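You operate a simulated robot arm through the tools that you are given. There is no shell and no other tool. Be economical: measure what you need, move in short steps, check, and stop when the job is done.

You are at the controls of a simulated two-armed robot. One attempt, no reset.

JOB
Pick up the jar marked "test" from the second shelf from the bottom of the grey rack with one hand, pass it to the other hand and put it on the packing table top beside the respooler. Set down upright: jar.

Only the result counts: the job must be done as asked and must still hold three seconds after the hand-in. Knocking over, shifting, dropping, spilling or breaking anything else fails it.

ROBOT AND FRAMES
Two 7-joint arms with two-finger parallel grippers on one trunk, on a base that drives. Base frame: it is fixed to the floor where the robot stands at the start and does not move with it; the origin is under the middle of the robot, x ahead of it, y to its left, z up. Readings come in m, rad, newtons and seconds.
The left shoulder is at the start at [0.07, 0.188, 1.314], the right one opposite. With the tool pointing down near the work surface each hand reaches from about 0.1 to 0.52 m from the robot's upright axis, wherever it stands, measured 20 degrees to its own side. Places, roughly: packing table top beside the respooler (13x65 cm) [-1.74, 1.88, 0.8]. Payload 3.91 kg a hand.
The tool frame of a hand sits at the grasp point between the pads (the TCP): z along the fingers, y along the line on which they close. The tips reach 0.03 m beyond it. The gripper opens to 0.11 m. The fingers are 0.02 m wide and 0.01 m thick; the gripper's body (0.048 by 0.112 m) begins 0.055 m behind the TCP.
Orientation is that of the tool frame in the base frame, as a unit quaternion [x, y, z, w]. With the fingers straight down and closing along the base's y, the tool's x points along the base's -x, its y along +y and its z along -z.

CONTROLS
- The arms move only by the tool nudge_tool. It takes "left_increments", "right_increments" or both (then of equal length, played together; a hand with none holds still); each is text: rows parted by semicolons, each of 7 numbers parted by spaces: the shift along the tool's x, y, z in cm, then the turn, a rotation vector about the tool's x, y, z in rad, then the opening in per cent of the stroke, from 0 (shut) to 100 (fully open). In form: dx dy dz rx ry rz fingers; .... A call has 1 to 10 rows; each row shifts and turns the commanded pose from where the row before left it, along the tool's axes as they then stand. Rows are played at 5 a second. More than 0.05 m and 0.15 rad between two rows, or a gripper value outside its range, and nothing of the call is played. A pose out of reach is approached as far as the arm can. The call stops where the force on the tool passes 40 N (or 10 N more than at its start, if that is more) or the arm is blocked; 0.2 s more then pass. The fingers move at their own pace (about 0.072 m/s each) and stop on an object; they squeeze with about 27 N. The grip force told is the motor's: it shows also when the fingers shut on nothing. Time passes only in rows, and 0.2 s behind the last, so rows that do not move let the fingers close. It gives the time, the measured TCP pose, the force on the tool (base axes), the opening and the grip force at its end, in the units of the frame above (readings bear some noise), with the torque about the TCP (base axes, N m) and any sound that the robot's microphone picked up, and new pictures: "show" is both (left out), scene, wrist or none (wrist: the cameras of the hands that moved).
- Cameras (640 x 400 px; columns grow to the right, rows downward): "scene" is now at [0.1167, 0.0084, 1.5069]; the picture's right is [0.13, -0.99, 0.00], its down [-0.86, -0.11, -0.50] and it looks along [0.49, 0.06, -0.87] (base axes); focal length 285 px, centre (320, 200). "left" rides on the left gripper at [0.072, -0.017, -0.103] in its tool frame; the picture's right is [0.23, 0.97, 0.00], its down [-0.76, 0.18, -0.62] and it looks along [-0.61, 0.14, 0.78] (tool axes); focal length 222 px, centre (320, 200). "right" rides on the right gripper at [0.072, 0.017, -0.103] in its tool frame; the picture's right is [-0.23, 0.97, 0.00], its down [-0.76, -0.18, -0.62] and it looks along [-0.61, -0.14, 0.78] (tool axes); focal length 222 px, centre (320, 200). There is no depth. A picture from a camera that has moved, and an enlarged one, comes with that camera's place and axes in the base frame and with its lens.
- move_column(by): slides the trunk up (or, below 0, down) by that many m; the arms and the scene camera ride with it, the base frame stays. It gives what a move gives, with no picture.
- base_move(legs): drives the robot by 1 to 6 legs, each [ahead, turn to the left] in m and rad, along the robot's own axes; the way and the turn of a leg run together, so that a leg with both is an arc; at most 1.5 m and 3.142 rad a leg. The arms and the cameras ride along, it lands a little off, and it stops where it bumps. It gives what a move gives, and a new picture of the scene camera.
- turn_head(pan, tilt): turns the head with the scene camera to pan (to the left, within 1.501 rad either way) and tilt (down, from -0.506 to 1.204), counted from straight ahead of the robot. It gives what a move gives, and a new picture of the scene camera.
- enlarge(camera, box): a new picture of the part [left, top, right, bottom] of that camera's present view, enlarged. It takes no simulated time.
- close_job(): hands the job in; it is judged then, once.

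Go step by step. Nothing tells you exact positions but the pictures and the camera data: compare them with the known pose of the tool, close in by small moves and look again before you grip or let go. The budget is 120 turns and 260 pictures, counting those below and the enlarged ones. Unless the task says otherwise, let go and move clear before handing in.

The tools are called after ">>>" as a command line: name --argument value ..., lists and objects as JSON in quotes. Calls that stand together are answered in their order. nudge_tool: Moves the arms, as the interface text tells. Its arguments: {"type":"object","properties":{"left_increments":{"type":"string"},"right_increments":{"type":"string"},"show":{"type":"string","enum":["both","scene","wrist","none"]}},"required":[]} The other tools are called the same way: move_column (by) slides the trunk up or down; base_move (legs) drives the base; turn_head (pan, tilt) turns the head that bears the scene camera; enlarge (camera, box) takes an enlarged picture of a part of a camera's view; close_job () hands the job in.

At the start:

```text
clock: 0.0
left_tool_pos: [0.334, 0.2264, 0.8501]
left_tcp_rot: [-0.012, 0.998, -0.008, 0.059]
left_contact_force: [106.2, -142.2, -260.4]
left_moment: [17.94, -13.13, 14.46]
left_finger_gap: 0.11
left_grasp_force: 0.2
right_tool_pos: [0.3137, -0.045, 0.8494]
right_tcp_rot: [0.0, 1.0, 0.0, 0.0]
right_contact_force: [0.4, 0.2, 0.0]
right_moment: [0.03, 0.03, -0.01]
right_finger_gap: 0.11
right_grasp_force: 0.1
trunk travel left (down, up): [-0.824, 0.116]
robot x, y, heading: [-0.0009, -0.0037, -0.003]
head pan, tilt: [0.129, 1.051]
```

scene: 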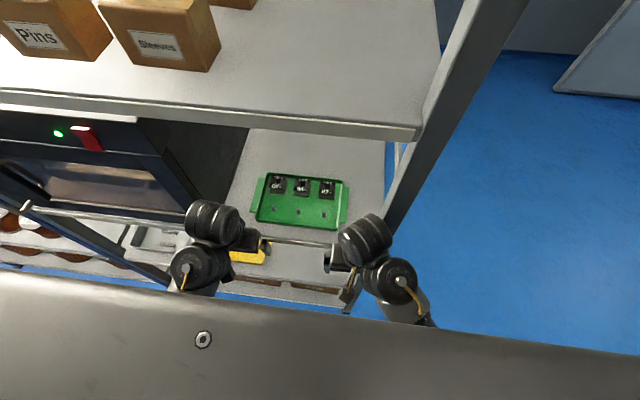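
right: 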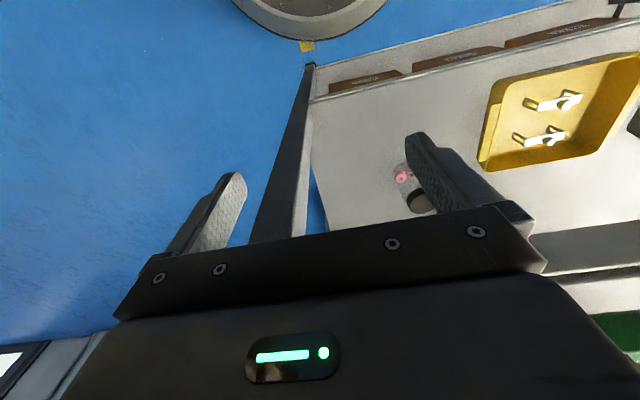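
left: 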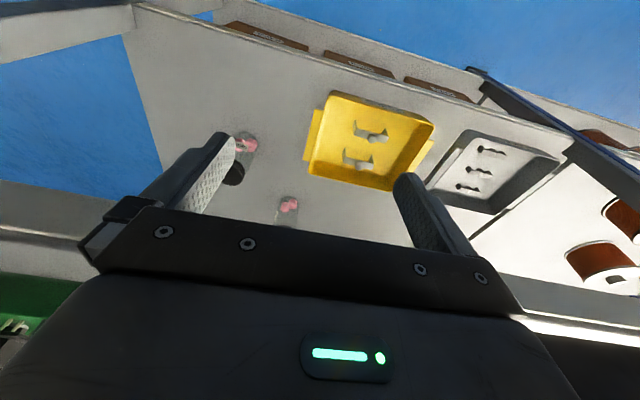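

I see a rack right ahead, with trays and small clear jars on a lower shelf; the left hand reads a large force at rest, which may be a contact or a faulty sensor. I look around before moving anything.

>>> turn_head --pan 0.0 --tilt 0.6

>>> enlarge --camera "left" --box '[180, 60, 420, 230]'

>>> enlarge --camera "right" --box '[300, 100, 500, 240]'

```text
clock: 0.9
left_tool_pos: [0.3366, 0.2259, 0.8503]
left_tcp_rot: [-0.015, 0.998, -0.009, 0.062]
left_contact_force: [32.3, -56.8, -80.4]
left_moment: [7.1, -4.21, 5.86]
left_finger_gap: 0.11
left_grasp_force: 0.0
right_tool_pos: [0.3127, -0.0444, 0.8485]
right_tcp_rot: [0.0, 1.0, 0.0, 0.0]
right_contact_force: [-0.4, 0.0, -0.1]
right_moment: [0.02, 0.0, -0.03]
right_finger_gap: 0.1098
right_grasp_force: 0.1
trunk travel left (down, up): [-0.824, 0.116]
robot x, y, heading: [0.0018, 0.0009, -0.0]
head pan, tilt: [0.0, 0.6]
camera scene: at [0.1391, -0.0001, 1.5422], right [0.0, -1.0, 0.0], down [-0.57, 0.0, -0.82], along [0.82, 0.0, -0.57], focal length 285 px, centre (320, 200)
```

scene: 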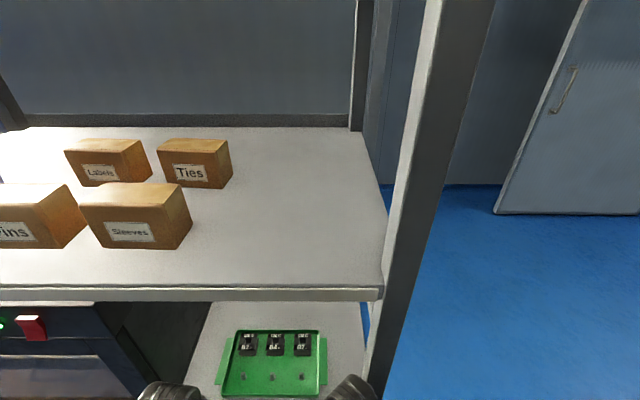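

```text
2.35 times, centred on (300, 145) of left
camera zoom: at [0.2516, 0.2101, 0.9443], right [-0.25, 0.97, -0.05], down [0.67, 0.21, 0.71], along [0.7, 0.15, -0.7], focal length 523 px, centre (367, 329)
```

zoom: 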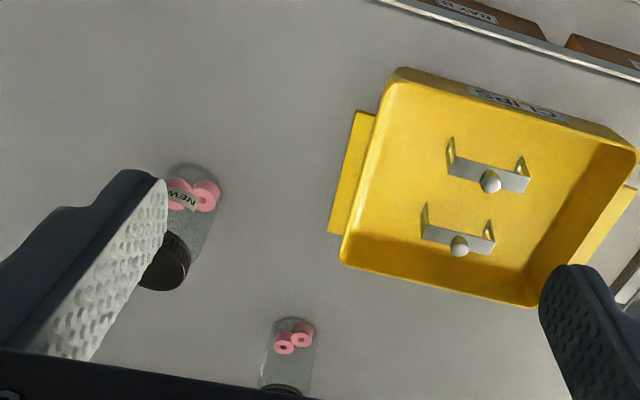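

```text
2.86 times, centred on (400, 170) of right
camera zoom: at [0.2397, -0.0284, 0.9525], right [0.23, 0.97, 0.0], down [0.76, -0.18, 0.62], along [0.61, -0.14, -0.78], focal length 635 px, centre (91, 286)
```

zoom: 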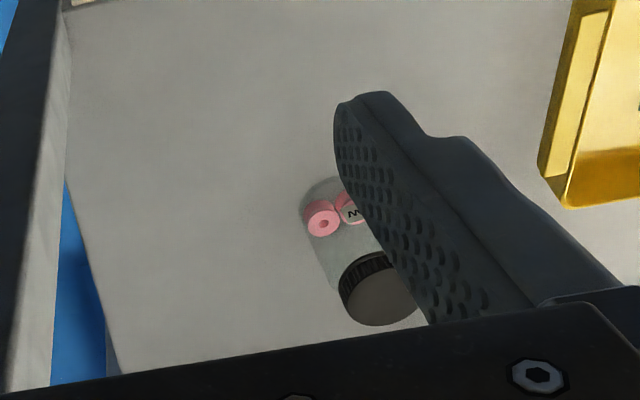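

The jar shelf appears to lie at about z 0.53, with one jar (label "NEW") near (0.53, 0.10). I check what the left hand touches before moving.

>>> turn_head --pan 0.5 --tilt 1.1

>>> enlarge --camera "left" --box '[0, 0, 640, 400]'

```text
clock: 1.8
left_tool_pos: [0.335, 0.2249, 0.8501]
left_tcp_rot: [-0.014, 0.998, -0.008, 0.062]
left_contact_force: [32.7, -56.0, -82.1]
left_moment: [6.96, -4.39, 5.71]
left_finger_gap: 0.1099
left_grasp_force: 0.1
right_tool_pos: [0.3134, -0.0439, 0.8484]
right_tcp_rot: [0.0, 1.0, -0.001, 0.0]
right_contact_force: [0.1, -0.4, 0.4]
right_moment: [0.0, -0.01, 0.02]
right_finger_gap: 0.11
right_grasp_force: 0.1
trunk travel left (down, up): [-0.824, 0.116]
robot x, y, heading: [-0.0009, 0.0011, 0.003]
head pan, tilt: [0.499, 1.1]
camera scene: at [0.1064, 0.03, 1.5037], right [0.48, -0.88, 0.0], down [-0.78, -0.43, -0.45], along [0.4, 0.22, -0.89], focal length 285 px, centre (320, 200)
```

scene: 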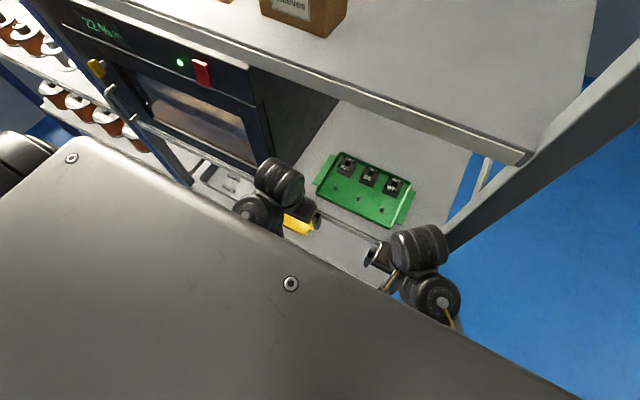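

```text
1.00 times, centred on (320, 200) of left (not enlarged: the box is as wide or as high as the picture)
camera zoom: at [0.2516, 0.21, 0.9443], right [-0.25, 0.97, -0.05], down [0.67, 0.21, 0.71], along [0.7, 0.15, -0.7], focal length 222 px, centre (320, 200)
```

zoom: 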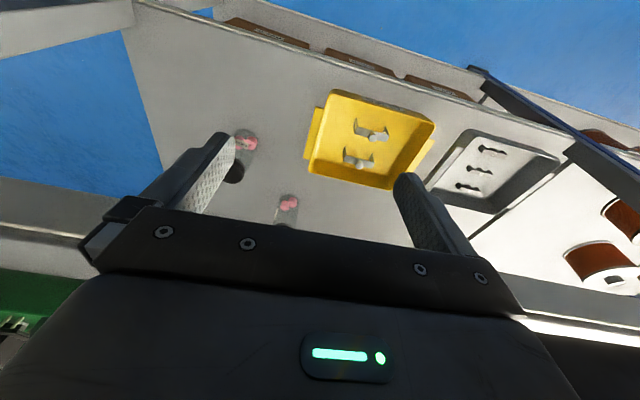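

The left wrist sits near the machine's corner or handle; I enlarge to see what it may be touching.

>>> enlarge --camera "scene" --box '[90, 60, 410, 260]'

>>> turn_head --pan 0.9 --tilt 0.7

```text
2.00 times, centred on (250, 160) of scene
camera zoom: at [0.1064, 0.03, 1.5037], right [0.48, -0.88, 0.0], down [-0.78, -0.43, -0.45], along [0.4, 0.22, -0.89], focal length 571 px, centre (460, 280)
```

zoom: 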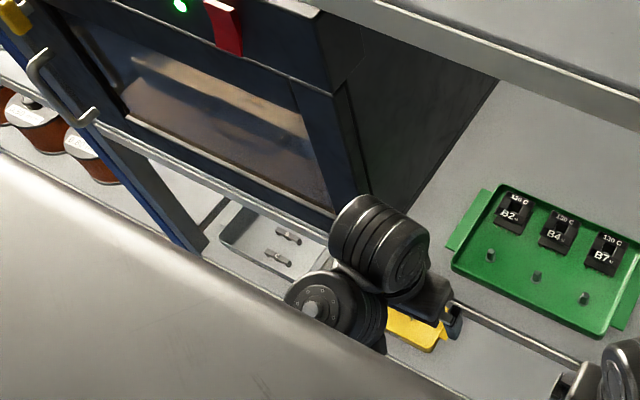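

```text
clock: 2.7
left_tool_pos: [0.3356, 0.2265, 0.8508]
left_tcp_rot: [-0.014, 0.998, -0.008, 0.062]
left_contact_force: [32.0, -55.1, -81.8]
left_moment: [6.9, -4.37, 5.62]
left_finger_gap: 0.1101
left_grasp_force: 0.0
right_tool_pos: [0.3128, -0.0454, 0.8488]
right_tcp_rot: [0.0, 1.0, 0.0, 0.001]
right_contact_force: [-0.1, -0.5, -0.8]
right_moment: [0.02, 0.01, 0.01]
right_finger_gap: 0.1101
right_grasp_force: 0.1
trunk travel left (down, up): [-0.824, 0.116]
robot x, y, heading: [-0.0019, 0.0021, 0.002]
head pan, tilt: [0.901, 0.7]
camera scene: at [0.1036, 0.0663, 1.5336], right [0.78, -0.62, 0.0], down [-0.4, -0.51, -0.76], along [0.48, 0.6, -0.64], focal length 285 px, centre (320, 200)
```

scene: 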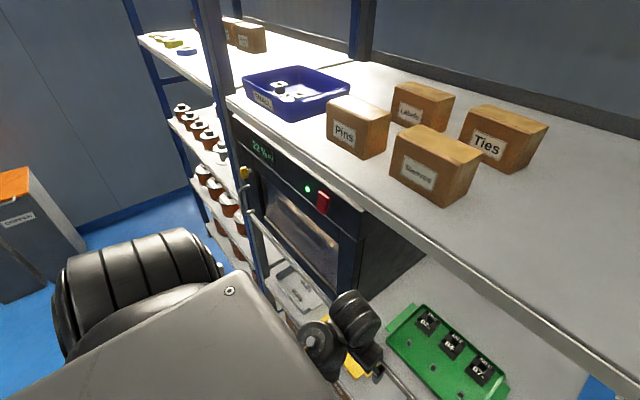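

The left hand seems pressed against the front of the shelf or machine. I ease it back a centimetre toward the robot and watch the force.

>>> nudge_tool --left_increments "0.5 0 0 0 0 0 100;0.5 0 0 0 0 0 100" --show "none"

```text
clock: 3.3
left_tool_pos: [0.3241, 0.2255, 0.849]
left_tcp_rot: [-0.01, 0.998, -0.009, 0.059]
left_contact_force: [14.2, -8.7, -39.1]
left_moment: [1.16, -2.32, 0.89]
left_finger_gap: 0.1099
left_grasp_force: 0.0
right_tool_pos: [0.3133, -0.0454, 0.8492]
right_tcp_rot: [0.0, 1.0, 0.0, -0.001]
right_contact_force: [0.4, -0.6, -0.1]
right_moment: [-0.01, 0.01, 0.01]
right_finger_gap: 0.11
right_grasp_force: 0.0
trunk travel left (down, up): [-0.824, 0.116]
robot x, y, heading: [-0.0012, 0.0015, 0.0]
head pan, tilt: [0.901, 0.7]
```

The force dropped a lot, so backing off is the right way. I go on.

>>> nudge_tool --left_increments "0.5 0 0 0 0 0 100;0.5 0 0 0 0 0 100;0.5 0 0 0 0 0 100;0.5 0 0 0 0 0 100" --show "scene"

```text
clock: 4.3
left_tool_pos: [0.3042, 0.2268, 0.8465]
left_tcp_rot: [-0.012, 0.998, -0.008, 0.058]
left_contact_force: [0.0, -0.7, 0.0]
left_moment: [0.0, -0.01, 0.02]
left_finger_gap: 0.11
left_grasp_force: 0.0
right_tool_pos: [0.3124, -0.0452, 0.8496]
right_tcp_rot: [0.0, 1.0, 0.0, 0.0]
right_contact_force: [0.1, 0.5, 0.4]
right_moment: [0.02, 0.01, 0.01]
right_finger_gap: 0.1094
right_grasp_force: 0.0
trunk travel left (down, up): [-0.824, 0.116]
robot x, y, heading: [0.0006, 0.0016, -0.0]
head pan, tilt: [0.901, 0.7]
camera scene: at [0.1032, 0.0665, 1.5337], right [0.78, -0.62, 0.0], down [-0.4, -0.5, -0.76], along [0.48, 0.6, -0.64], focal length 285 px, centre (320, 200)
```

scene: 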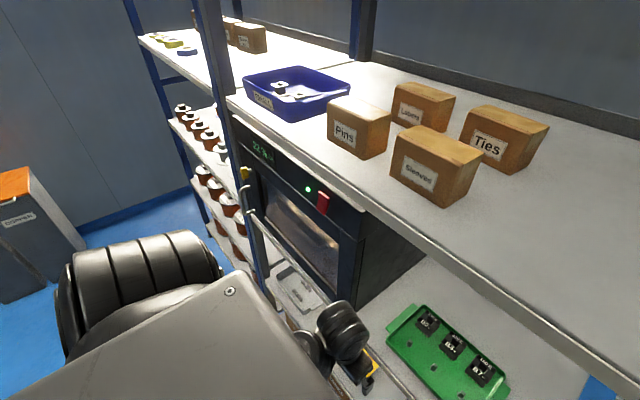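

The left hand is free. I back off the base a little to view the whole rack.

>>> turn_head --pan 0.0 --tilt 0.8

>>> base_move --legs '[[-0.45, 0]]'

```text
clock: 5.5
left_tool_pos: [0.3046, 0.2254, 0.8477]
left_tcp_rot: [-0.012, 0.998, -0.008, 0.059]
left_contact_force: [-0.3, -0.8, -0.3]
left_moment: [0.03, -0.02, 0.01]
left_finger_gap: 0.1099
left_grasp_force: 0.0
right_tool_pos: [0.313, -0.0448, 0.8494]
right_tcp_rot: [0.0, 1.0, -0.001, 0.0]
right_contact_force: [0.7, 0.4, 0.1]
right_moment: [-0.01, 0.01, 0.02]
right_finger_gap: 0.1102
right_grasp_force: 0.0
trunk travel left (down, up): [-0.824, 0.116]
robot x, y, heading: [-0.002, 0.0022, 0.005]
head pan, tilt: [0.0, 0.799]
camera scene: at [0.1315, 0.0, 1.5254], right [0.0, -1.0, 0.0], down [-0.72, 0.0, -0.7], along [0.7, 0.0, -0.72], focal length 285 px, centre (320, 200)
```

scene: 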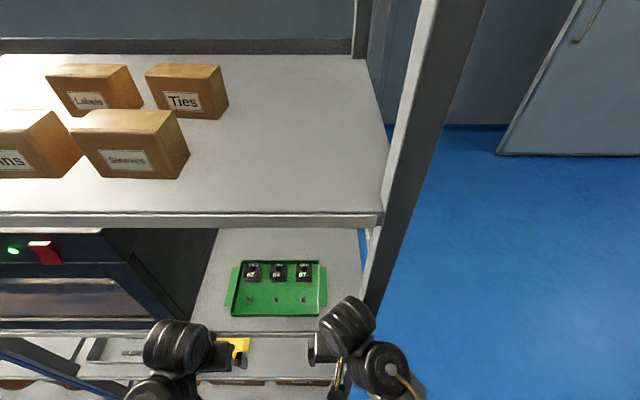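

```text
clock: 8.2
left_tool_pos: [-0.1505, 0.2267, 0.8489]
left_tcp_rot: [-0.012, 0.998, -0.007, 0.058]
left_contact_force: [-0.5, 0.2, -0.1]
left_moment: [-0.02, 0.01, 0.0]
left_finger_gap: 0.1098
left_grasp_force: 0.1
right_tool_pos: [-0.1424, -0.0451, 0.8483]
right_tcp_rot: [0.001, 1.0, -0.001, 0.0]
right_contact_force: [-0.4, 0.5, 0.6]
right_moment: [-0.02, 0.01, -0.01]
right_finger_gap: 0.1102
right_grasp_force: 0.0
trunk travel left (down, up): [-0.824, 0.116]
robot x, y, heading: [-0.4553, 0.0013, -0.001]
head pan, tilt: [0.0, 0.799]
camera scene: at [-0.3241, -0.0001, 1.5254], right [0.0, -1.0, 0.0], down [-0.72, 0.0, -0.7], along [0.7, 0.0, -0.72], focal length 285 px, centre (320, 200)
```

scene: 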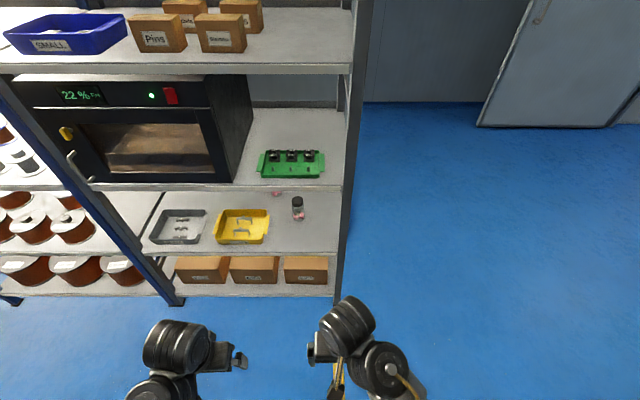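

Now it is clear: the yellow-tray shelf is second from the bottom, with a front jar at its right and another jar farther back. I zoom to read labels.

>>> enlarge --camera "scene" --box '[240, 170, 360, 245]'

>>> turn_head --pan 1.5 --tilt 0.4

```text
5.33 times, centred on (300, 208) of scene
camera zoom: at [-0.3241, -0.0001, 1.5254], right [0.0, -1.0, 0.0], down [-0.72, 0.0, -0.7], along [0.7, 0.0, -0.72], focal length 1522 px, centre (427, 160)
```

zoom: 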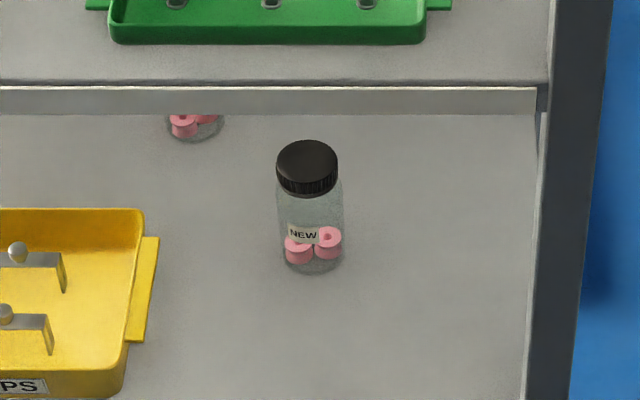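

```text
clock: 9.8
left_tool_pos: [-0.1515, 0.2266, 0.8478]
left_tcp_rot: [-0.012, 0.998, -0.009, 0.059]
left_contact_force: [-0.7, -0.1, 1.0]
left_moment: [-0.03, 0.01, 0.02]
left_finger_gap: 0.1097
left_grasp_force: 0.0
right_tool_pos: [-0.143, -0.0466, 0.8489]
right_tcp_rot: [0.0, 1.0, 0.0, 0.0]
right_contact_force: [0.8, -0.5, 0.8]
right_moment: [0.01, 0.03, -0.01]
right_finger_gap: 0.1102
right_grasp_force: 0.1
trunk travel left (down, up): [-0.824, 0.116]
robot x, y, heading: [-0.4559, 0.0027, 0.003]
head pan, tilt: [1.499, 0.4]
camera scene: at [-0.3981, 0.0922, 1.5605], right [1.0, -0.07, 0.0], down [-0.03, -0.39, -0.92], along [0.07, 0.92, -0.39], focal length 285 px, centre (320, 200)
```

scene: 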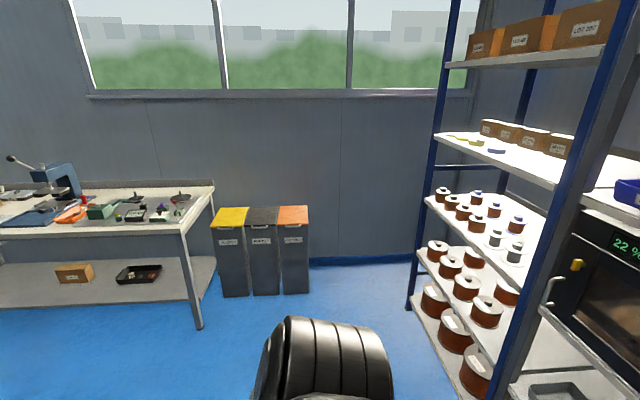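

The front jar says "NEW", so the one behind at about (0.68, 0.21) should be "test"; the shelf is at z≈0.53 with 0.33 m clearance. I tilt the left hand toward horizontal, then lower the trunk to read the back jar's label.

>>> nudge_tool --left_increments "-1 0 1 0 -0.15 0 100;-1 0 1 0 -0.15 0 100;-1 0 1 0 -0.15 0 100;-1 0 1 0 -0.15 0 100;-1 0 1 0 -0.15 0 100;-1 0 1 0 -0.15 0 100;-1 0 1 0 -0.1 0 100" --show "none"

>>> move_column --by -0.4

>>> turn_head --pan 0.1 --tilt 0.5

```text
clock: 11.4
left_tool_pos: [-0.0641, 0.2142, 0.8296]
left_tcp_rot: [-0.01, 0.875, -0.01, 0.484]
left_contact_force: [0.3, 0.0, -0.7]
left_moment: [-0.01, 0.04, 0.0]
left_finger_gap: 0.1099
left_grasp_force: 0.1
left hand out of reach, approached as far as the arm can: row 3, 4
right_tool_pos: [-0.1423, -0.0453, 0.8482]
right_tcp_rot: [0.0, 1.0, 0.0, 0.0]
right_contact_force: [0.0, -0.2, -0.6]
right_moment: [0.0, 0.0, 0.02]
right_finger_gap: 0.1102
right_grasp_force: 0.1
trunk travel left (down, up): [-0.824, 0.116]
robot x, y, heading: [-0.4552, 0.0002, -0.002]
head pan, tilt: [1.499, 0.4]
```

```text
clock: 15.3
left_tool_pos: [-0.0634, 0.2153, 0.4293]
left_tcp_rot: [-0.012, 0.876, -0.01, 0.483]
left_contact_force: [-0.4, -0.4, 1.3]
left_moment: [-0.04, 0.01, 0.02]
left_finger_gap: 0.1101
left_grasp_force: 0.1
right_tool_pos: [-0.1423, -0.0452, 0.4492]
right_tcp_rot: [0.0, 1.0, -0.001, 0.0]
right_contact_force: [-0.9, -0.9, -0.2]
right_moment: [0.01, 0.03, 0.06]
right_finger_gap: 0.1099
right_grasp_force: 0.0
trunk travel left (down, up): [-0.424, 0.516]
robot x, y, heading: [-0.4545, 0.0005, 0.0]
head pan, tilt: [1.499, 0.4]
```

```text
clock: 16.8
left_tool_pos: [-0.0628, 0.2158, 0.4299]
left_tcp_rot: [-0.01, 0.876, -0.011, 0.483]
left_contact_force: [-1.0, -0.4, -1.3]
left_moment: [-0.02, 0.0, 0.0]
left_finger_gap: 0.1097
left_grasp_force: 0.0
right_tool_pos: [-0.1417, -0.0453, 0.4493]
right_tcp_rot: [0.0, 1.0, 0.0, 0.0]
right_contact_force: [1.0, 0.3, -0.1]
right_moment: [0.01, 0.0, -0.01]
right_finger_gap: 0.1099
right_grasp_force: 0.1
trunk travel left (down, up): [-0.424, 0.516]
robot x, y, heading: [-0.4551, 0.0013, 0.001]
head pan, tilt: [0.099, 0.499]
camera scene: at [-0.3142, 0.009, 1.1514], right [0.1, -0.99, 0.0], down [-0.48, -0.05, -0.88], along [0.87, 0.09, -0.48], focal length 285 px, centre (320, 200)
```

scene: 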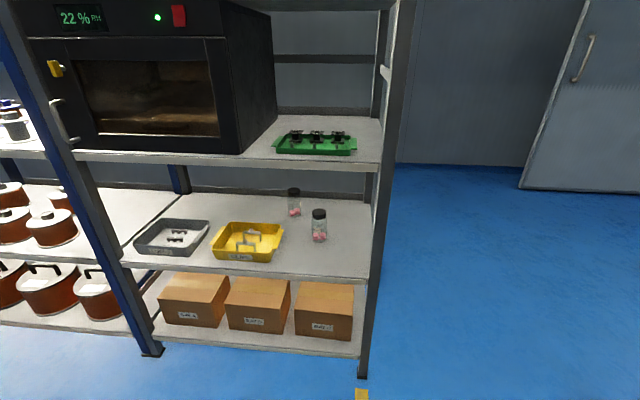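

>>> enlarge --camera "scene" --box '[200, 170, 360, 270]'

>>> enlarge --camera "scene" --box '[270, 175, 318, 225]'

```text
4.00 times, centred on (280, 220) of scene
camera zoom: at [-0.3142, 0.009, 1.1514], right [0.1, -0.99, 0.0], down [-0.48, -0.05, -0.88], along [0.87, 0.09, -0.48], focal length 1141 px, centre (480, 120)
```

zoom: 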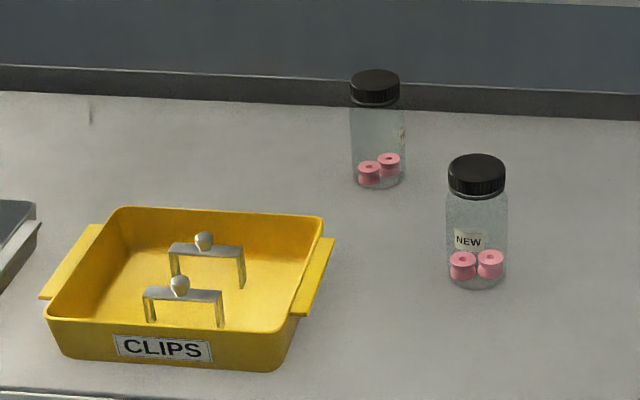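

```text
8.00 times, centred on (294, 200) of scene
camera zoom: at [-0.3142, 0.009, 1.1514], right [0.1, -0.99, 0.0], down [-0.48, -0.05, -0.88], along [0.87, 0.09, -0.48], focal length 2283 px, centre (528, 200)
```

zoom: 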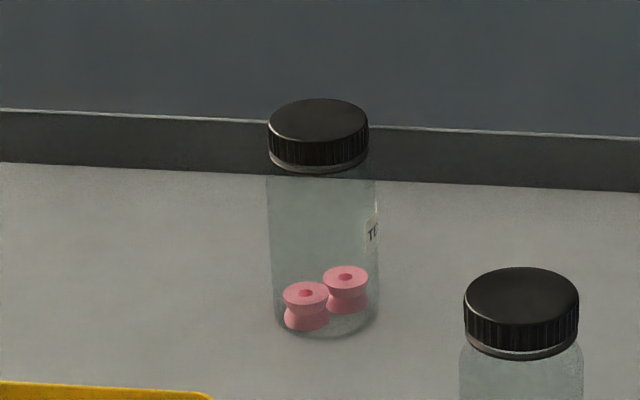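

The rear jar's label starts with "TE", so it is the test jar: about (0.673, 0.216), 0.12 m tall, shelf z≈0.527; tray rim ≈0.57. I raise and extend the left hand, retract the right hand, and lower the trunk a bit more.

>>> nudge_tool --left_increments "-4.07 0 -1.03 0 0 0 100;-4.07 0 -1.03 0 0 0 100;-4.07 0 -1.03 0 0 0 100;-4.07 0 -1.03 0 0 0 100;-4.07 0 -1.03 0 0 0 100;-4.07 0 -1.03 0 0 0 100;-4.07 0 -1.03 0 0 0 100;-4.07 0 -1.03 0 0 0 100" --right_increments "1 0 0 0 0 0 100;1 0 0 0 0 0 100;1 0 0 0 0 0 100;1 0 0 0 0 0 100;1 0 0 0 0 0 100;1 0 0 0 0 0 100;1 0 0 0 0 0 100;1 0 0 0 0 0 100" --show "none"

>>> move_column --by -0.12

>>> turn_head --pan 0.3 --tilt 0.4

```text
clock: 18.1
left_tool_pos: [0.0034, 0.2663, 0.6212]
left_tcp_rot: [0.039, 0.864, 0.056, 0.498]
left_contact_force: [-0.2, 0.1, -0.6]
left_moment: [0.04, 0.05, 0.01]
left_finger_gap: 0.1102
left_grasp_force: 0.1
left hand out of reach, approached as far as the arm can: row 5, 6
right_tool_pos: [-0.196, -0.0453, 0.4493]
right_tcp_rot: [-0.002, 1.0, 0.001, 0.001]
right_contact_force: [0.5, 0.6, 0.4]
right_moment: [0.04, 0.01, 0.0]
right_finger_gap: 0.1101
right_grasp_force: 0.0
trunk travel left (down, up): [-0.424, 0.516]
robot x, y, heading: [-0.4505, -0.0019, -0.005]
head pan, tilt: [0.099, 0.499]
stopped in row 6 (left hand): the arm was blocked; the commanded pose is now the measured one
```

```text
clock: 19.6
left_tool_pos: [0.0028, 0.2661, 0.5012]
left_tcp_rot: [0.038, 0.864, 0.055, 0.499]
left_contact_force: [-0.1, -0.5, 0.1]
left_moment: [-0.01, -0.01, -0.03]
left_finger_gap: 0.11
left_grasp_force: 0.0
right_tool_pos: [-0.195, -0.0452, 0.3276]
right_tcp_rot: [-0.001, 1.0, 0.001, 0.001]
right_contact_force: [0.3, 0.6, 0.6]
right_moment: [0.01, -0.01, -0.01]
right_finger_gap: 0.11
right_grasp_force: 0.0
trunk travel left (down, up): [-0.304, 0.636]
robot x, y, heading: [-0.4558, 0.0, -0.002]
head pan, tilt: [0.099, 0.499]
```

```text
clock: 20.3
left_tool_pos: [0.0026, 0.2669, 0.5003]
left_tcp_rot: [0.038, 0.864, 0.056, 0.499]
left_contact_force: [0.4, -0.1, -0.4]
left_moment: [0.02, -0.02, 0.0]
left_finger_gap: 0.11
left_grasp_force: 0.0
right_tool_pos: [-0.1958, -0.0462, 0.3274]
right_tcp_rot: [-0.001, 1.0, 0.0, 0.0]
right_contact_force: [-0.2, -0.1, -1.1]
right_moment: [-0.03, 0.0, -0.01]
right_finger_gap: 0.1101
right_grasp_force: 0.1
trunk travel left (down, up): [-0.304, 0.636]
robot x, y, heading: [-0.4548, 0.0023, 0.0]
head pan, tilt: [0.3, 0.4]
camera scene: at [-0.3163, 0.0272, 1.0405], right [0.3, -0.96, 0.0], down [-0.37, -0.12, -0.92], along [0.88, 0.27, -0.39], focal length 285 px, centre (320, 200)
```

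scene: 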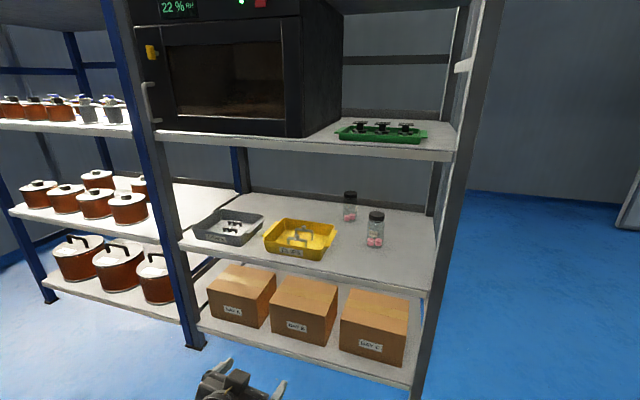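

The hand got near a limit in that direction. I extend it forward now, with the head looking down at it.

>>> nudge_tool --left_increments "-1 0 1.73 0 0 0 100;-1 0 1.73 0 0 0 100;-1 0 1.73 0 0 0 100;-1 0 1.73 0 0 0 100;-1 0 1.73 0 0 0 100;-1 0 1.73 0 0 0 100" --show "none"

>>> turn_head --pan 0.3 --tilt 0.85

```text
clock: 21.7
left_tool_pos: [0.1231, 0.2644, 0.5019]
left_tcp_rot: [0.037, 0.864, 0.054, 0.5]
left_contact_force: [0.9, -0.1, 0.2]
left_moment: [0.02, -0.02, -0.01]
left_finger_gap: 0.11
left_grasp_force: 0.1
right_tool_pos: [-0.1968, -0.044, 0.3276]
right_tcp_rot: [-0.001, 1.0, 0.001, 0.001]
right_contact_force: [0.2, -1.1, 0.7]
right_moment: [-0.02, -0.03, -0.01]
right_finger_gap: 0.11
right_grasp_force: 0.1
trunk travel left (down, up): [-0.304, 0.636]
robot x, y, heading: [-0.4518, -0.0036, 0.0]
head pan, tilt: [0.3, 0.4]
```

```text
clock: 22.6
left_tool_pos: [0.1226, 0.2639, 0.5008]
left_tcp_rot: [0.037, 0.864, 0.055, 0.499]
left_contact_force: [-0.3, 0.6, 0.3]
left_moment: [0.01, 0.03, 0.0]
left_finger_gap: 0.1098
left_grasp_force: 0.1
right_tool_pos: [-0.1961, -0.0453, 0.3276]
right_tcp_rot: [0.0, 1.0, 0.001, 0.001]
right_contact_force: [0.5, 0.1, -0.9]
right_moment: [0.01, 0.03, 0.0]
right_finger_gap: 0.1102
right_grasp_force: 0.1
trunk travel left (down, up): [-0.304, 0.636]
robot x, y, heading: [-0.453, 0.0009, -0.003]
head pan, tilt: [0.3, 0.85]
camera scene: at [-0.33, 0.023, 1.0015], right [0.3, -0.96, 0.0], down [-0.72, -0.22, -0.66], along [0.63, 0.2, -0.75], focal length 285 px, centre (320, 200)
```

scene: 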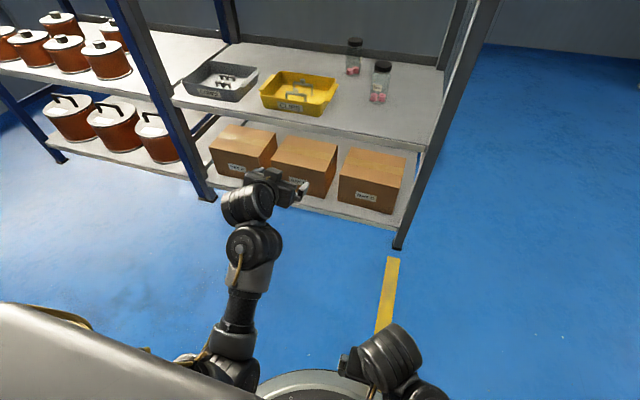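

The forward extension works. I raise the hand to about z 0.64 and level the closing line.

>>> nudge_tool --left_increments "-1.73 0 -1 0 0 -0.026 100;-1.73 0 -1 0 0 -0.026 100;-1.73 0 -1 0 0 -0.026 100;-1.73 0 -1 0 0 -0.026 100;-1.73 0 -1 0 0 -0.026 100;-1.73 0 -1 0 0 -0.026 100;-1.73 0 -1 0 0 0 100" --show "scene"

```text
clock: 23.8
left_tool_pos: [0.1313, 0.3242, 0.573]
left_tcp_rot: [-0.013, 0.859, 0.101, 0.501]
left_contact_force: [-1.3, 0.5, -0.8]
left_moment: [0.02, -0.03, -0.03]
left_finger_gap: 0.1097
left_grasp_force: 0.0
left hand out of reach, approached as far as the arm can: row 3, 4, 5
right_tool_pos: [-0.1952, -0.0458, 0.3285]
right_tcp_rot: [-0.002, 1.0, 0.001, 0.001]
right_contact_force: [0.5, 0.3, -0.6]
right_moment: [-0.01, 0.02, 0.01]
right_finger_gap: 0.1099
right_grasp_force: 0.1
trunk travel left (down, up): [-0.304, 0.636]
robot x, y, heading: [-0.4573, 0.0006, 0.001]
head pan, tilt: [0.3, 0.85]
stopped in row 5 (left hand): the arm was blocked; the commanded pose is now the measured one
camera scene: at [-0.3302, 0.0234, 1.0014], right [0.3, -0.95, 0.0], down [-0.72, -0.22, -0.66], along [0.63, 0.2, -0.75], focal length 285 px, centre (320, 200)
```

scene: 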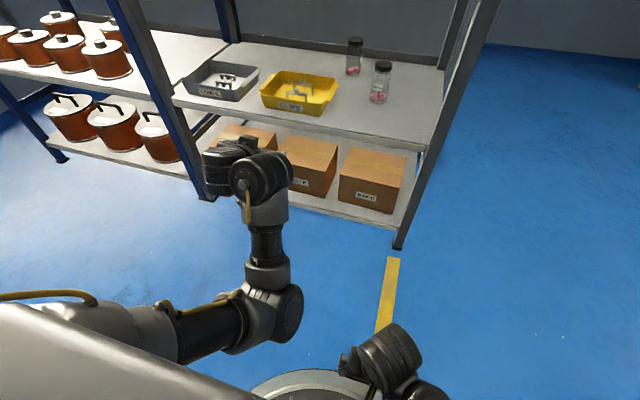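

That posture hits a joint limit when the hand is high relative to the shoulder. I return the hand lower and straighten it; the trunk will set the height instead.

>>> nudge_tool --left_increments "1.08 -2.28 1.45 0.03 -0.006 0 100;1.08 -2.28 1.45 0.03 -0.006 0 100;1.08 -2.28 1.45 0.03 -0.006 0 100;1.08 -2.28 1.45 0.03 -0.006 0 100;0 0 0 0 0 -0.06 100;0 0 0 0 0 -0.06 100;0 0 0 0 0 0 100" --show "scene"

```text
clock: 24.9
left_tool_pos: [0.2028, 0.2702, 0.5706]
left_tcp_rot: [0.008, 0.821, 0.068, 0.567]
left_contact_force: [-0.1, 0.1, 0.9]
left_moment: [0.02, 0.0, -0.01]
left_finger_gap: 0.1097
left_grasp_force: 0.0
right_tool_pos: [-0.196, -0.0448, 0.3279]
right_tcp_rot: [-0.002, 1.0, 0.002, 0.001]
right_contact_force: [0.4, 0.6, 0.2]
right_moment: [0.0, 0.03, 0.01]
right_finger_gap: 0.1103
right_grasp_force: 0.1
trunk travel left (down, up): [-0.304, 0.636]
robot x, y, heading: [-0.4526, -0.0016, 0.005]
head pan, tilt: [0.3, 0.85]
stopped in row 5 (left hand): the arm was blocked; the commanded pose is now the measured one
camera scene: at [-0.3301, 0.0232, 1.0014], right [0.3, -0.95, 0.0], down [-0.72, -0.22, -0.66], along [0.63, 0.2, -0.75], focal length 285 px, centre (320, 200)
```

scene: 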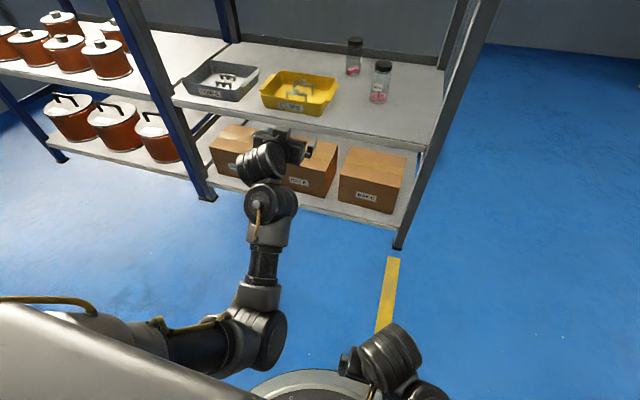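

>>> nudge_tool --left_increments "1.97 -0.95 0.15 0 0.035 0 100;1.97 -0.95 0.15 0 0.035 0 100;1.97 -0.95 0.15 0 0.035 0 100;1.97 -0.95 0.15 0 0.035 0 100;0 0 0 0 0 -0.06 100;0 0 0 0 0 -0.06 100" --show "none"

```text
clock: 26.3
left_tool_pos: [0.1782, 0.2502, 0.4884]
left_tcp_rot: [-0.044, 0.858, 0.05, 0.509]
left_contact_force: [-1.0, 0.1, 0.7]
left_moment: [0.0, 0.01, 0.08]
left_finger_gap: 0.1101
left_grasp_force: 0.1
right_tool_pos: [-0.1954, -0.0453, 0.3286]
right_tcp_rot: [-0.001, 1.0, 0.001, 0.001]
right_contact_force: [0.0, 0.6, -0.5]
right_moment: [-0.03, 0.01, -0.02]
right_finger_gap: 0.1102
right_grasp_force: 0.1
trunk travel left (down, up): [-0.304, 0.636]
robot x, y, heading: [-0.4549, 0.0019, 0.003]
head pan, tilt: [0.3, 0.85]
```

The left hand now is 0.63 m ahead in a good posture. I fine-tune yaw and y, raise the trunk so the hand is at z≈0.62, then look.

>>> nudge_tool --left_increments "0 -1.3 0 0.035 0 -0.005 100;0 -1.3 0 0.035 0 -0.005 100" --show "none"

>>> move_column --by 0.135

>>> turn_head --pan 0.25 --tilt 0.6

```text
clock: 26.9
left_tool_pos: [0.1829, 0.2285, 0.4932]
left_tcp_rot: [-0.031, 0.857, 0.021, 0.514]
left_contact_force: [1.1, 0.3, 0.0]
left_moment: [-0.02, 0.01, 0.01]
left_finger_gap: 0.11
left_grasp_force: 0.0
right_tool_pos: [-0.1949, -0.0442, 0.3289]
right_tcp_rot: [0.0, 1.0, 0.0, 0.001]
right_contact_force: [0.0, -0.7, 0.1]
right_moment: [0.01, 0.0, 0.02]
right_finger_gap: 0.1102
right_grasp_force: 0.1
trunk travel left (down, up): [-0.304, 0.636]
robot x, y, heading: [-0.4531, -0.0039, -0.001]
head pan, tilt: [0.3, 0.85]
```

```text
clock: 28.5
left_tool_pos: [0.1825, 0.2278, 0.6255]
left_tcp_rot: [-0.03, 0.857, 0.021, 0.513]
left_contact_force: [0.4, -1.1, -0.1]
left_moment: [0.05, -0.02, 0.03]
left_finger_gap: 0.1099
left_grasp_force: 0.1
right_tool_pos: [-0.1959, -0.0455, 0.4633]
right_tcp_rot: [-0.001, 1.0, 0.001, 0.001]
right_contact_force: [-0.3, -0.6, 0.3]
right_moment: [0.01, 0.0, -0.04]
right_finger_gap: 0.1097
right_grasp_force: 0.0
trunk travel left (down, up): [-0.439, 0.501]
robot x, y, heading: [-0.4542, 0.0046, 0.002]
head pan, tilt: [0.3, 0.85]
```

```text
clock: 29.3
left_tool_pos: [0.1809, 0.2275, 0.6248]
left_tcp_rot: [-0.03, 0.858, 0.02, 0.512]
left_contact_force: [0.0, -1.4, 0.4]
left_moment: [-0.03, -0.04, 0.0]
left_finger_gap: 0.1098
left_grasp_force: 0.0
right_tool_pos: [-0.1944, -0.0444, 0.4637]
right_tcp_rot: [-0.001, 1.0, 0.002, 0.001]
right_contact_force: [0.0, -0.4, -1.0]
right_moment: [-0.02, 0.02, 0.03]
right_finger_gap: 0.1101
right_grasp_force: 0.2
trunk travel left (down, up): [-0.439, 0.501]
robot x, y, heading: [-0.4596, -0.0023, -0.001]
head pan, tilt: [0.25, 0.6]
camera scene: at [-0.3191, 0.0218, 1.1572], right [0.25, -0.97, 0.0], down [-0.55, -0.14, -0.82], along [0.8, 0.21, -0.57], focal length 285 px, centre (320, 200)
```

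scene: 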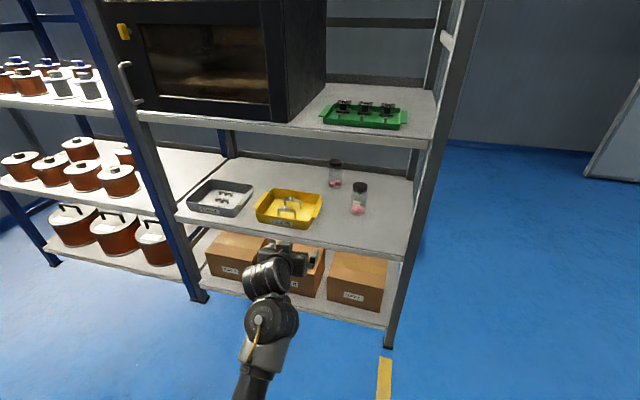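

The hand lines up with the jar at y≈0.22, z≈0.625. I drive ahead 0.25 m and check.

>>> base_move --legs '[[0.25, 0]]'

>>> enlarge --camera "left" --box '[0, 0, 640, 400]'

```text
clock: 31.1
left_tool_pos: [0.4352, 0.2273, 0.6231]
left_tcp_rot: [-0.031, 0.858, 0.021, 0.512]
left_contact_force: [-0.4, -1.3, -0.2]
left_moment: [-0.02, -0.05, 0.01]
left_finger_gap: 0.1103
left_grasp_force: 0.1
right_tool_pos: [0.0583, -0.0449, 0.4622]
right_tcp_rot: [0.0, 1.0, 0.001, 0.0]
right_contact_force: [-0.3, 0.0, 0.4]
right_moment: [-0.01, 0.01, 0.01]
right_finger_gap: 0.1101
right_grasp_force: 0.2
trunk travel left (down, up): [-0.439, 0.501]
robot x, y, heading: [-0.2025, 0.0017, -0.001]
head pan, tilt: [0.25, 0.6]
camera scene: at [-0.0654, 0.0222, 1.1572], right [0.25, -0.97, 0.0], down [-0.55, -0.14, -0.82], along [0.8, 0.2, -0.57], focal length 285 px, centre (320, 200)
```

scene: 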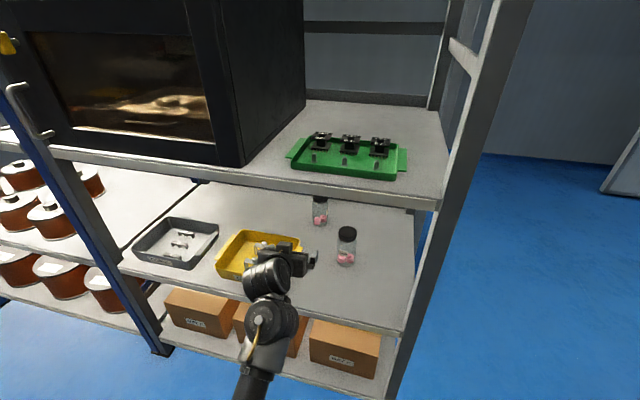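

```text
1.00 times, centred on (320, 200) of left (not enlarged: the box is as wide or as high as the picture)
camera zoom: at [0.3113, 0.2031, 0.6082], right [-0.18, 0.96, -0.2], down [-0.2, 0.16, 0.97], along [0.96, 0.21, 0.16], focal length 222 px, centre (320, 200)
```

zoom: 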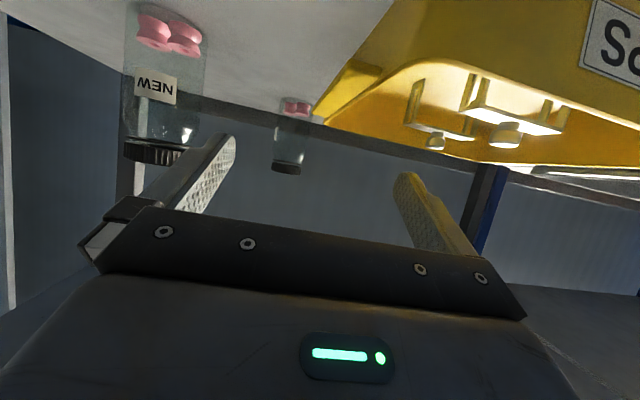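

The wrist camera confirms the jar at (0.673, 0.216). I drive the rest so that the fingertips stop just short of the jar.

>>> base_move --legs '[[0.15, 0]]'

>>> enlarge --camera "left" --box '[0, 0, 640, 400]'

```text
clock: 32.5
left_tool_pos: [0.5853, 0.2294, 0.6218]
left_tcp_rot: [-0.029, 0.858, 0.022, 0.512]
left_contact_force: [0.4, 0.5, -0.2]
left_moment: [-0.01, 0.02, 0.0]
left_finger_gap: 0.1102
left_grasp_force: 0.1
right_tool_pos: [0.2076, -0.0439, 0.4631]
right_tcp_rot: [-0.001, 1.0, 0.001, 0.001]
right_contact_force: [-0.2, -0.1, -0.4]
right_moment: [0.01, 0.0, 0.0]
right_finger_gap: 0.11
right_grasp_force: 0.1
trunk travel left (down, up): [-0.439, 0.501]
robot x, y, heading: [-0.0524, 0.0003, 0.004]
head pan, tilt: [0.25, 0.6]
camera scene: at [0.0847, 0.0222, 1.1572], right [0.25, -0.97, 0.0], down [-0.55, -0.14, -0.82], along [0.8, 0.2, -0.57], focal length 285 px, centre (320, 200)
```

scene: 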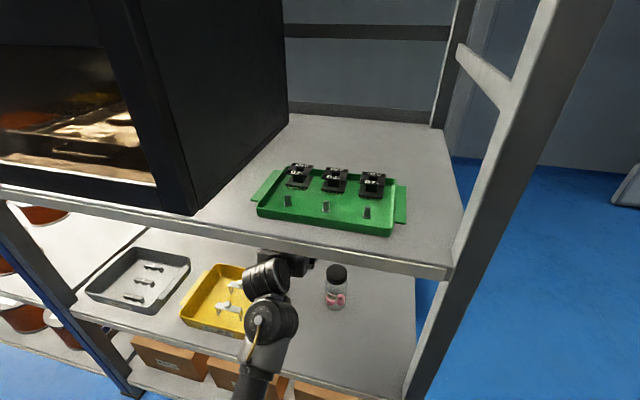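

```text
1.00 times, centred on (320, 200) of left (not enlarged: the box is as wide or as high as the picture)
camera zoom: at [0.4615, 0.204, 0.6079], right [-0.18, 0.96, -0.19], down [-0.2, 0.16, 0.97], along [0.96, 0.21, 0.16], focal length 222 px, centre (320, 200)
```

zoom: 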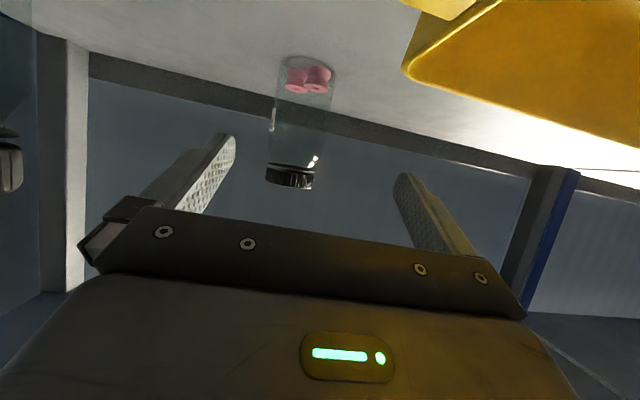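

The fingers straddle the jar nicely. I move in slowly, 9 cm forward and slightly down, correcting y by a centimetre.

>>> nudge_tool --left_increments "-0.45 -0.33 1.74 0 0 0 100;-0.45 -0.33 1.74 0 0 0 100;-0.45 -0.33 1.74 0 0 0 100;-0.45 -0.33 1.74 0 0 0 100" --show "both"

```text
clock: 33.5
left_tool_pos: [0.6559, 0.2215, 0.6062]
left_tcp_rot: [-0.029, 0.859, 0.022, 0.511]
left_contact_force: [-0.5, -0.2, 0.3]
left_moment: [0.01, 0.0, 0.02]
left_finger_gap: 0.1098
left_grasp_force: 0.0
right_tool_pos: [0.2068, -0.0447, 0.4635]
right_tcp_rot: [-0.001, 1.0, 0.001, 0.001]
right_contact_force: [-0.4, -0.3, -0.2]
right_moment: [0.03, 0.0, -0.02]
right_finger_gap: 0.1101
right_grasp_force: 0.0
trunk travel left (down, up): [-0.439, 0.501]
robot x, y, heading: [-0.0524, 0.0012, -0.0]
head pan, tilt: [0.25, 0.6]
camera scene: at [0.0841, 0.0222, 1.1573], right [0.25, -0.97, 0.0], down [-0.55, -0.14, -0.82], along [0.8, 0.2, -0.57], focal length 285 px, centre (320, 200)
camera left: at [0.5316, 0.1962, 0.5907], right [-0.18, 0.96, -0.19], down [-0.2, 0.16, 0.97], along [0.96, 0.21, 0.16], focal length 222 px, centre (320, 200)
```

scene: 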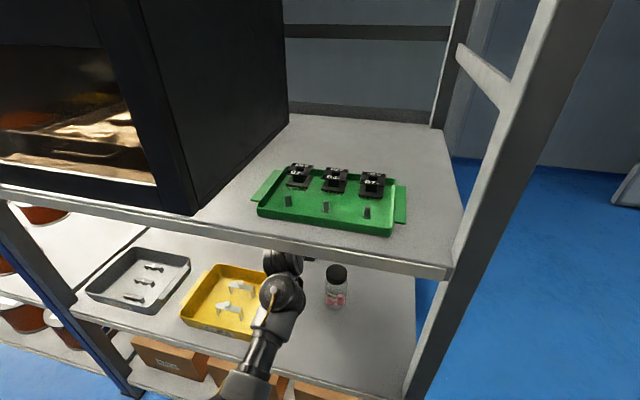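
left: 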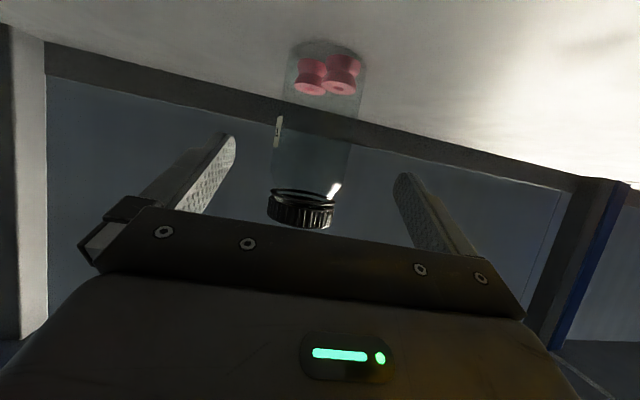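

The jar seems slightly deeper, x≈0.69, y≈0.218. I move the last 3.5 cm in and down to mid-low body height.

>>> nudge_tool --left_increments "0.31 -0.18 1.45 0 0 0 100;0.31 -0.18 1.45 0 0 0 100;0.31 -0.18 1.45 0 0 0 100" --show "wrist"

>>> enlarge --camera "left" --box '[200, 0, 440, 250]'

```text
clock: 34.3
left_tool_pos: [0.6896, 0.2175, 0.5769]
left_tcp_rot: [-0.03, 0.858, 0.022, 0.512]
left_contact_force: [0.8, -0.1, 0.3]
left_moment: [0.0, 0.03, 0.0]
left_finger_gap: 0.1099
left_grasp_force: 0.1
right_tool_pos: [0.2082, -0.0441, 0.4632]
right_tcp_rot: [-0.001, 1.0, 0.001, 0.001]
right_contact_force: [0.1, -0.3, 0.1]
right_moment: [-0.01, 0.01, 0.02]
right_finger_gap: 0.11
right_grasp_force: 0.1
trunk travel left (down, up): [-0.439, 0.501]
robot x, y, heading: [-0.0554, 0.0021, -0.0]
head pan, tilt: [0.25, 0.6]
camera left: at [0.5659, 0.1936, 0.5623], right [-0.18, 0.96, -0.19], down [-0.2, 0.16, 0.97], along [0.96, 0.21, 0.16], focal length 222 px, centre (320, 200)
```

left: 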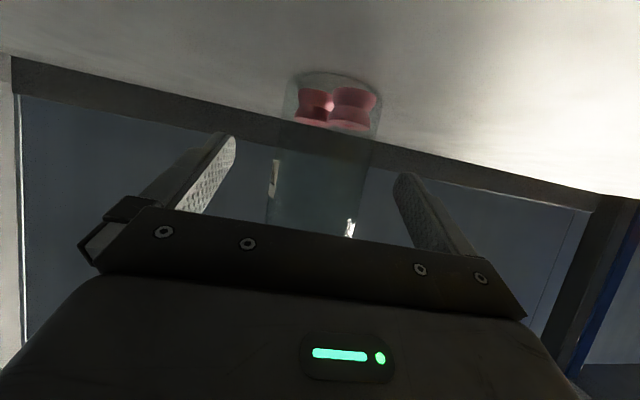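

```text
1.60 times, centred on (320, 125) of left
camera zoom: at [0.5659, 0.1936, 0.5623], right [-0.18, 0.96, -0.19], down [-0.2, 0.16, 0.97], along [0.96, 0.21, 0.16], focal length 355 px, centre (320, 320)
```

zoom: 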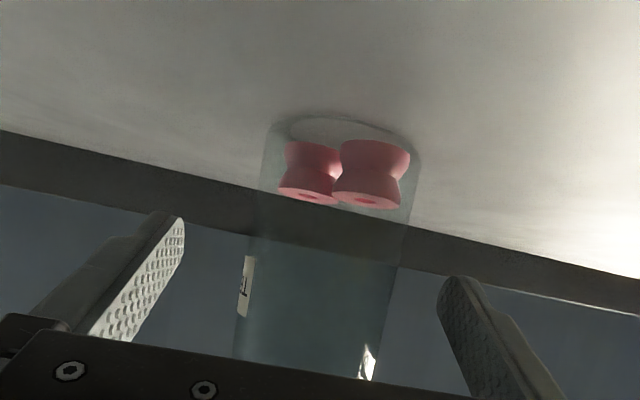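

The jar stands between the pads. I close the fingers.

>>> nudge_tool --left_increments "0 0 0 0 0 0 40;0 0 0 0 0 0 20;0 0 0 0 0 0 0;0 0 0 0 0 0 0;0 0 0 0 0 0 0;0 0 0 0 0 0 0" --show "wrist"

```text
clock: 35.7
left_tool_pos: [0.6889, 0.2175, 0.5775]
left_tcp_rot: [-0.029, 0.858, 0.021, 0.512]
left_contact_force: [0.3, -0.2, 1.7]
left_moment: [-0.05, -0.05, 0.02]
left_finger_gap: 0.0545
left_grasp_force: 27.3
right_tool_pos: [0.208, -0.0442, 0.4636]
right_tcp_rot: [-0.001, 1.0, 0.001, 0.001]
right_contact_force: [0.5, 0.0, -1.6]
right_moment: [-0.02, -0.01, -0.02]
right_finger_gap: 0.1102
right_grasp_force: 0.1
trunk travel left (down, up): [-0.439, 0.501]
robot x, y, heading: [-0.0543, 0.002, -0.004]
head pan, tilt: [0.25, 0.6]
camera left: at [0.5658, 0.1936, 0.5626], right [-0.18, 0.96, -0.19], down [-0.2, 0.16, 0.97], along [0.96, 0.21, 0.16], focal length 222 px, centre (320, 200)
```

left: 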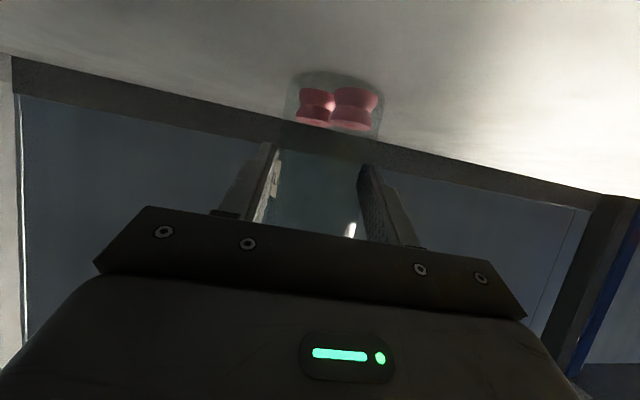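

Gripped (gap 0.0545 m, the jar's width). I lift 7 cm by the trunk and check.

>>> move_column --by 0.07

>>> enlarge --camera "left" --box '[0, 0, 640, 400]'

>>> enlarge --camera "scene" --box '[160, 180, 420, 342]'

```text
clock: 36.8
left_tool_pos: [0.6893, 0.2172, 0.6458]
left_tcp_rot: [-0.03, 0.858, 0.023, 0.512]
left_contact_force: [-0.2, -0.4, -0.8]
left_moment: [0.0, 0.0, 0.02]
left_finger_gap: 0.0549
left_grasp_force: 27.1
right_tool_pos: [0.2075, -0.045, 0.5332]
right_tcp_rot: [-0.002, 1.0, 0.001, 0.001]
right_contact_force: [0.5, 0.1, -0.7]
right_moment: [0.02, -0.03, 0.02]
right_finger_gap: 0.11
right_grasp_force: 0.0
trunk travel left (down, up): [-0.509, 0.431]
robot x, y, heading: [-0.0538, -0.0008, 0.002]
head pan, tilt: [0.25, 0.6]
```

```text
1.00 times, centred on (320, 200) of left (not enlarged: the box is as wide or as high as the picture)
camera zoom: at [0.5659, 0.1937, 0.6321], right [-0.18, 0.96, -0.19], down [-0.2, 0.16, 0.97], along [0.96, 0.21, 0.16], focal length 222 px, centre (320, 200)
```

zoom: 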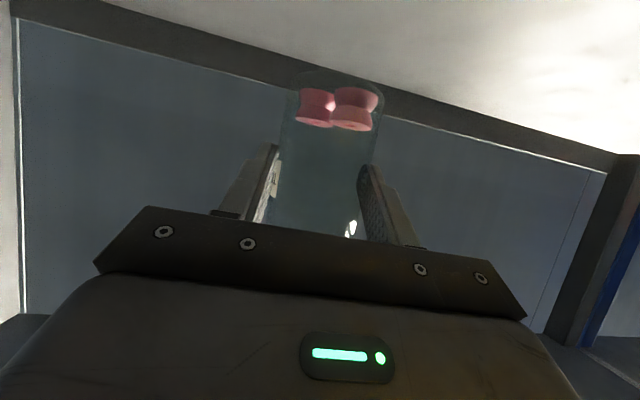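

```text
2.46 times, centred on (290, 261) of scene
camera zoom: at [0.0843, 0.0223, 1.2272], right [0.25, -0.97, 0.0], down [-0.55, -0.14, -0.82], along [0.8, 0.2, -0.57], focal length 702 px, centre (394, 50)
```

zoom: 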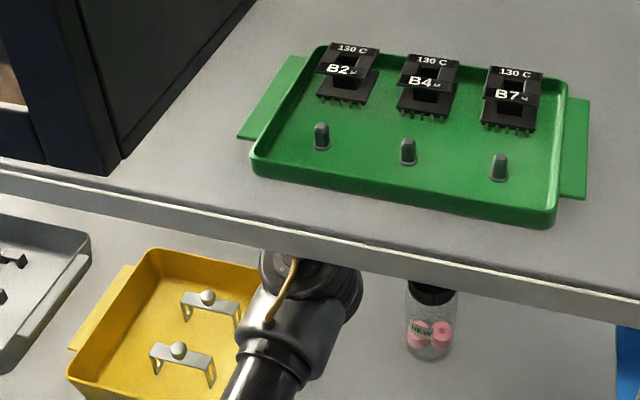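

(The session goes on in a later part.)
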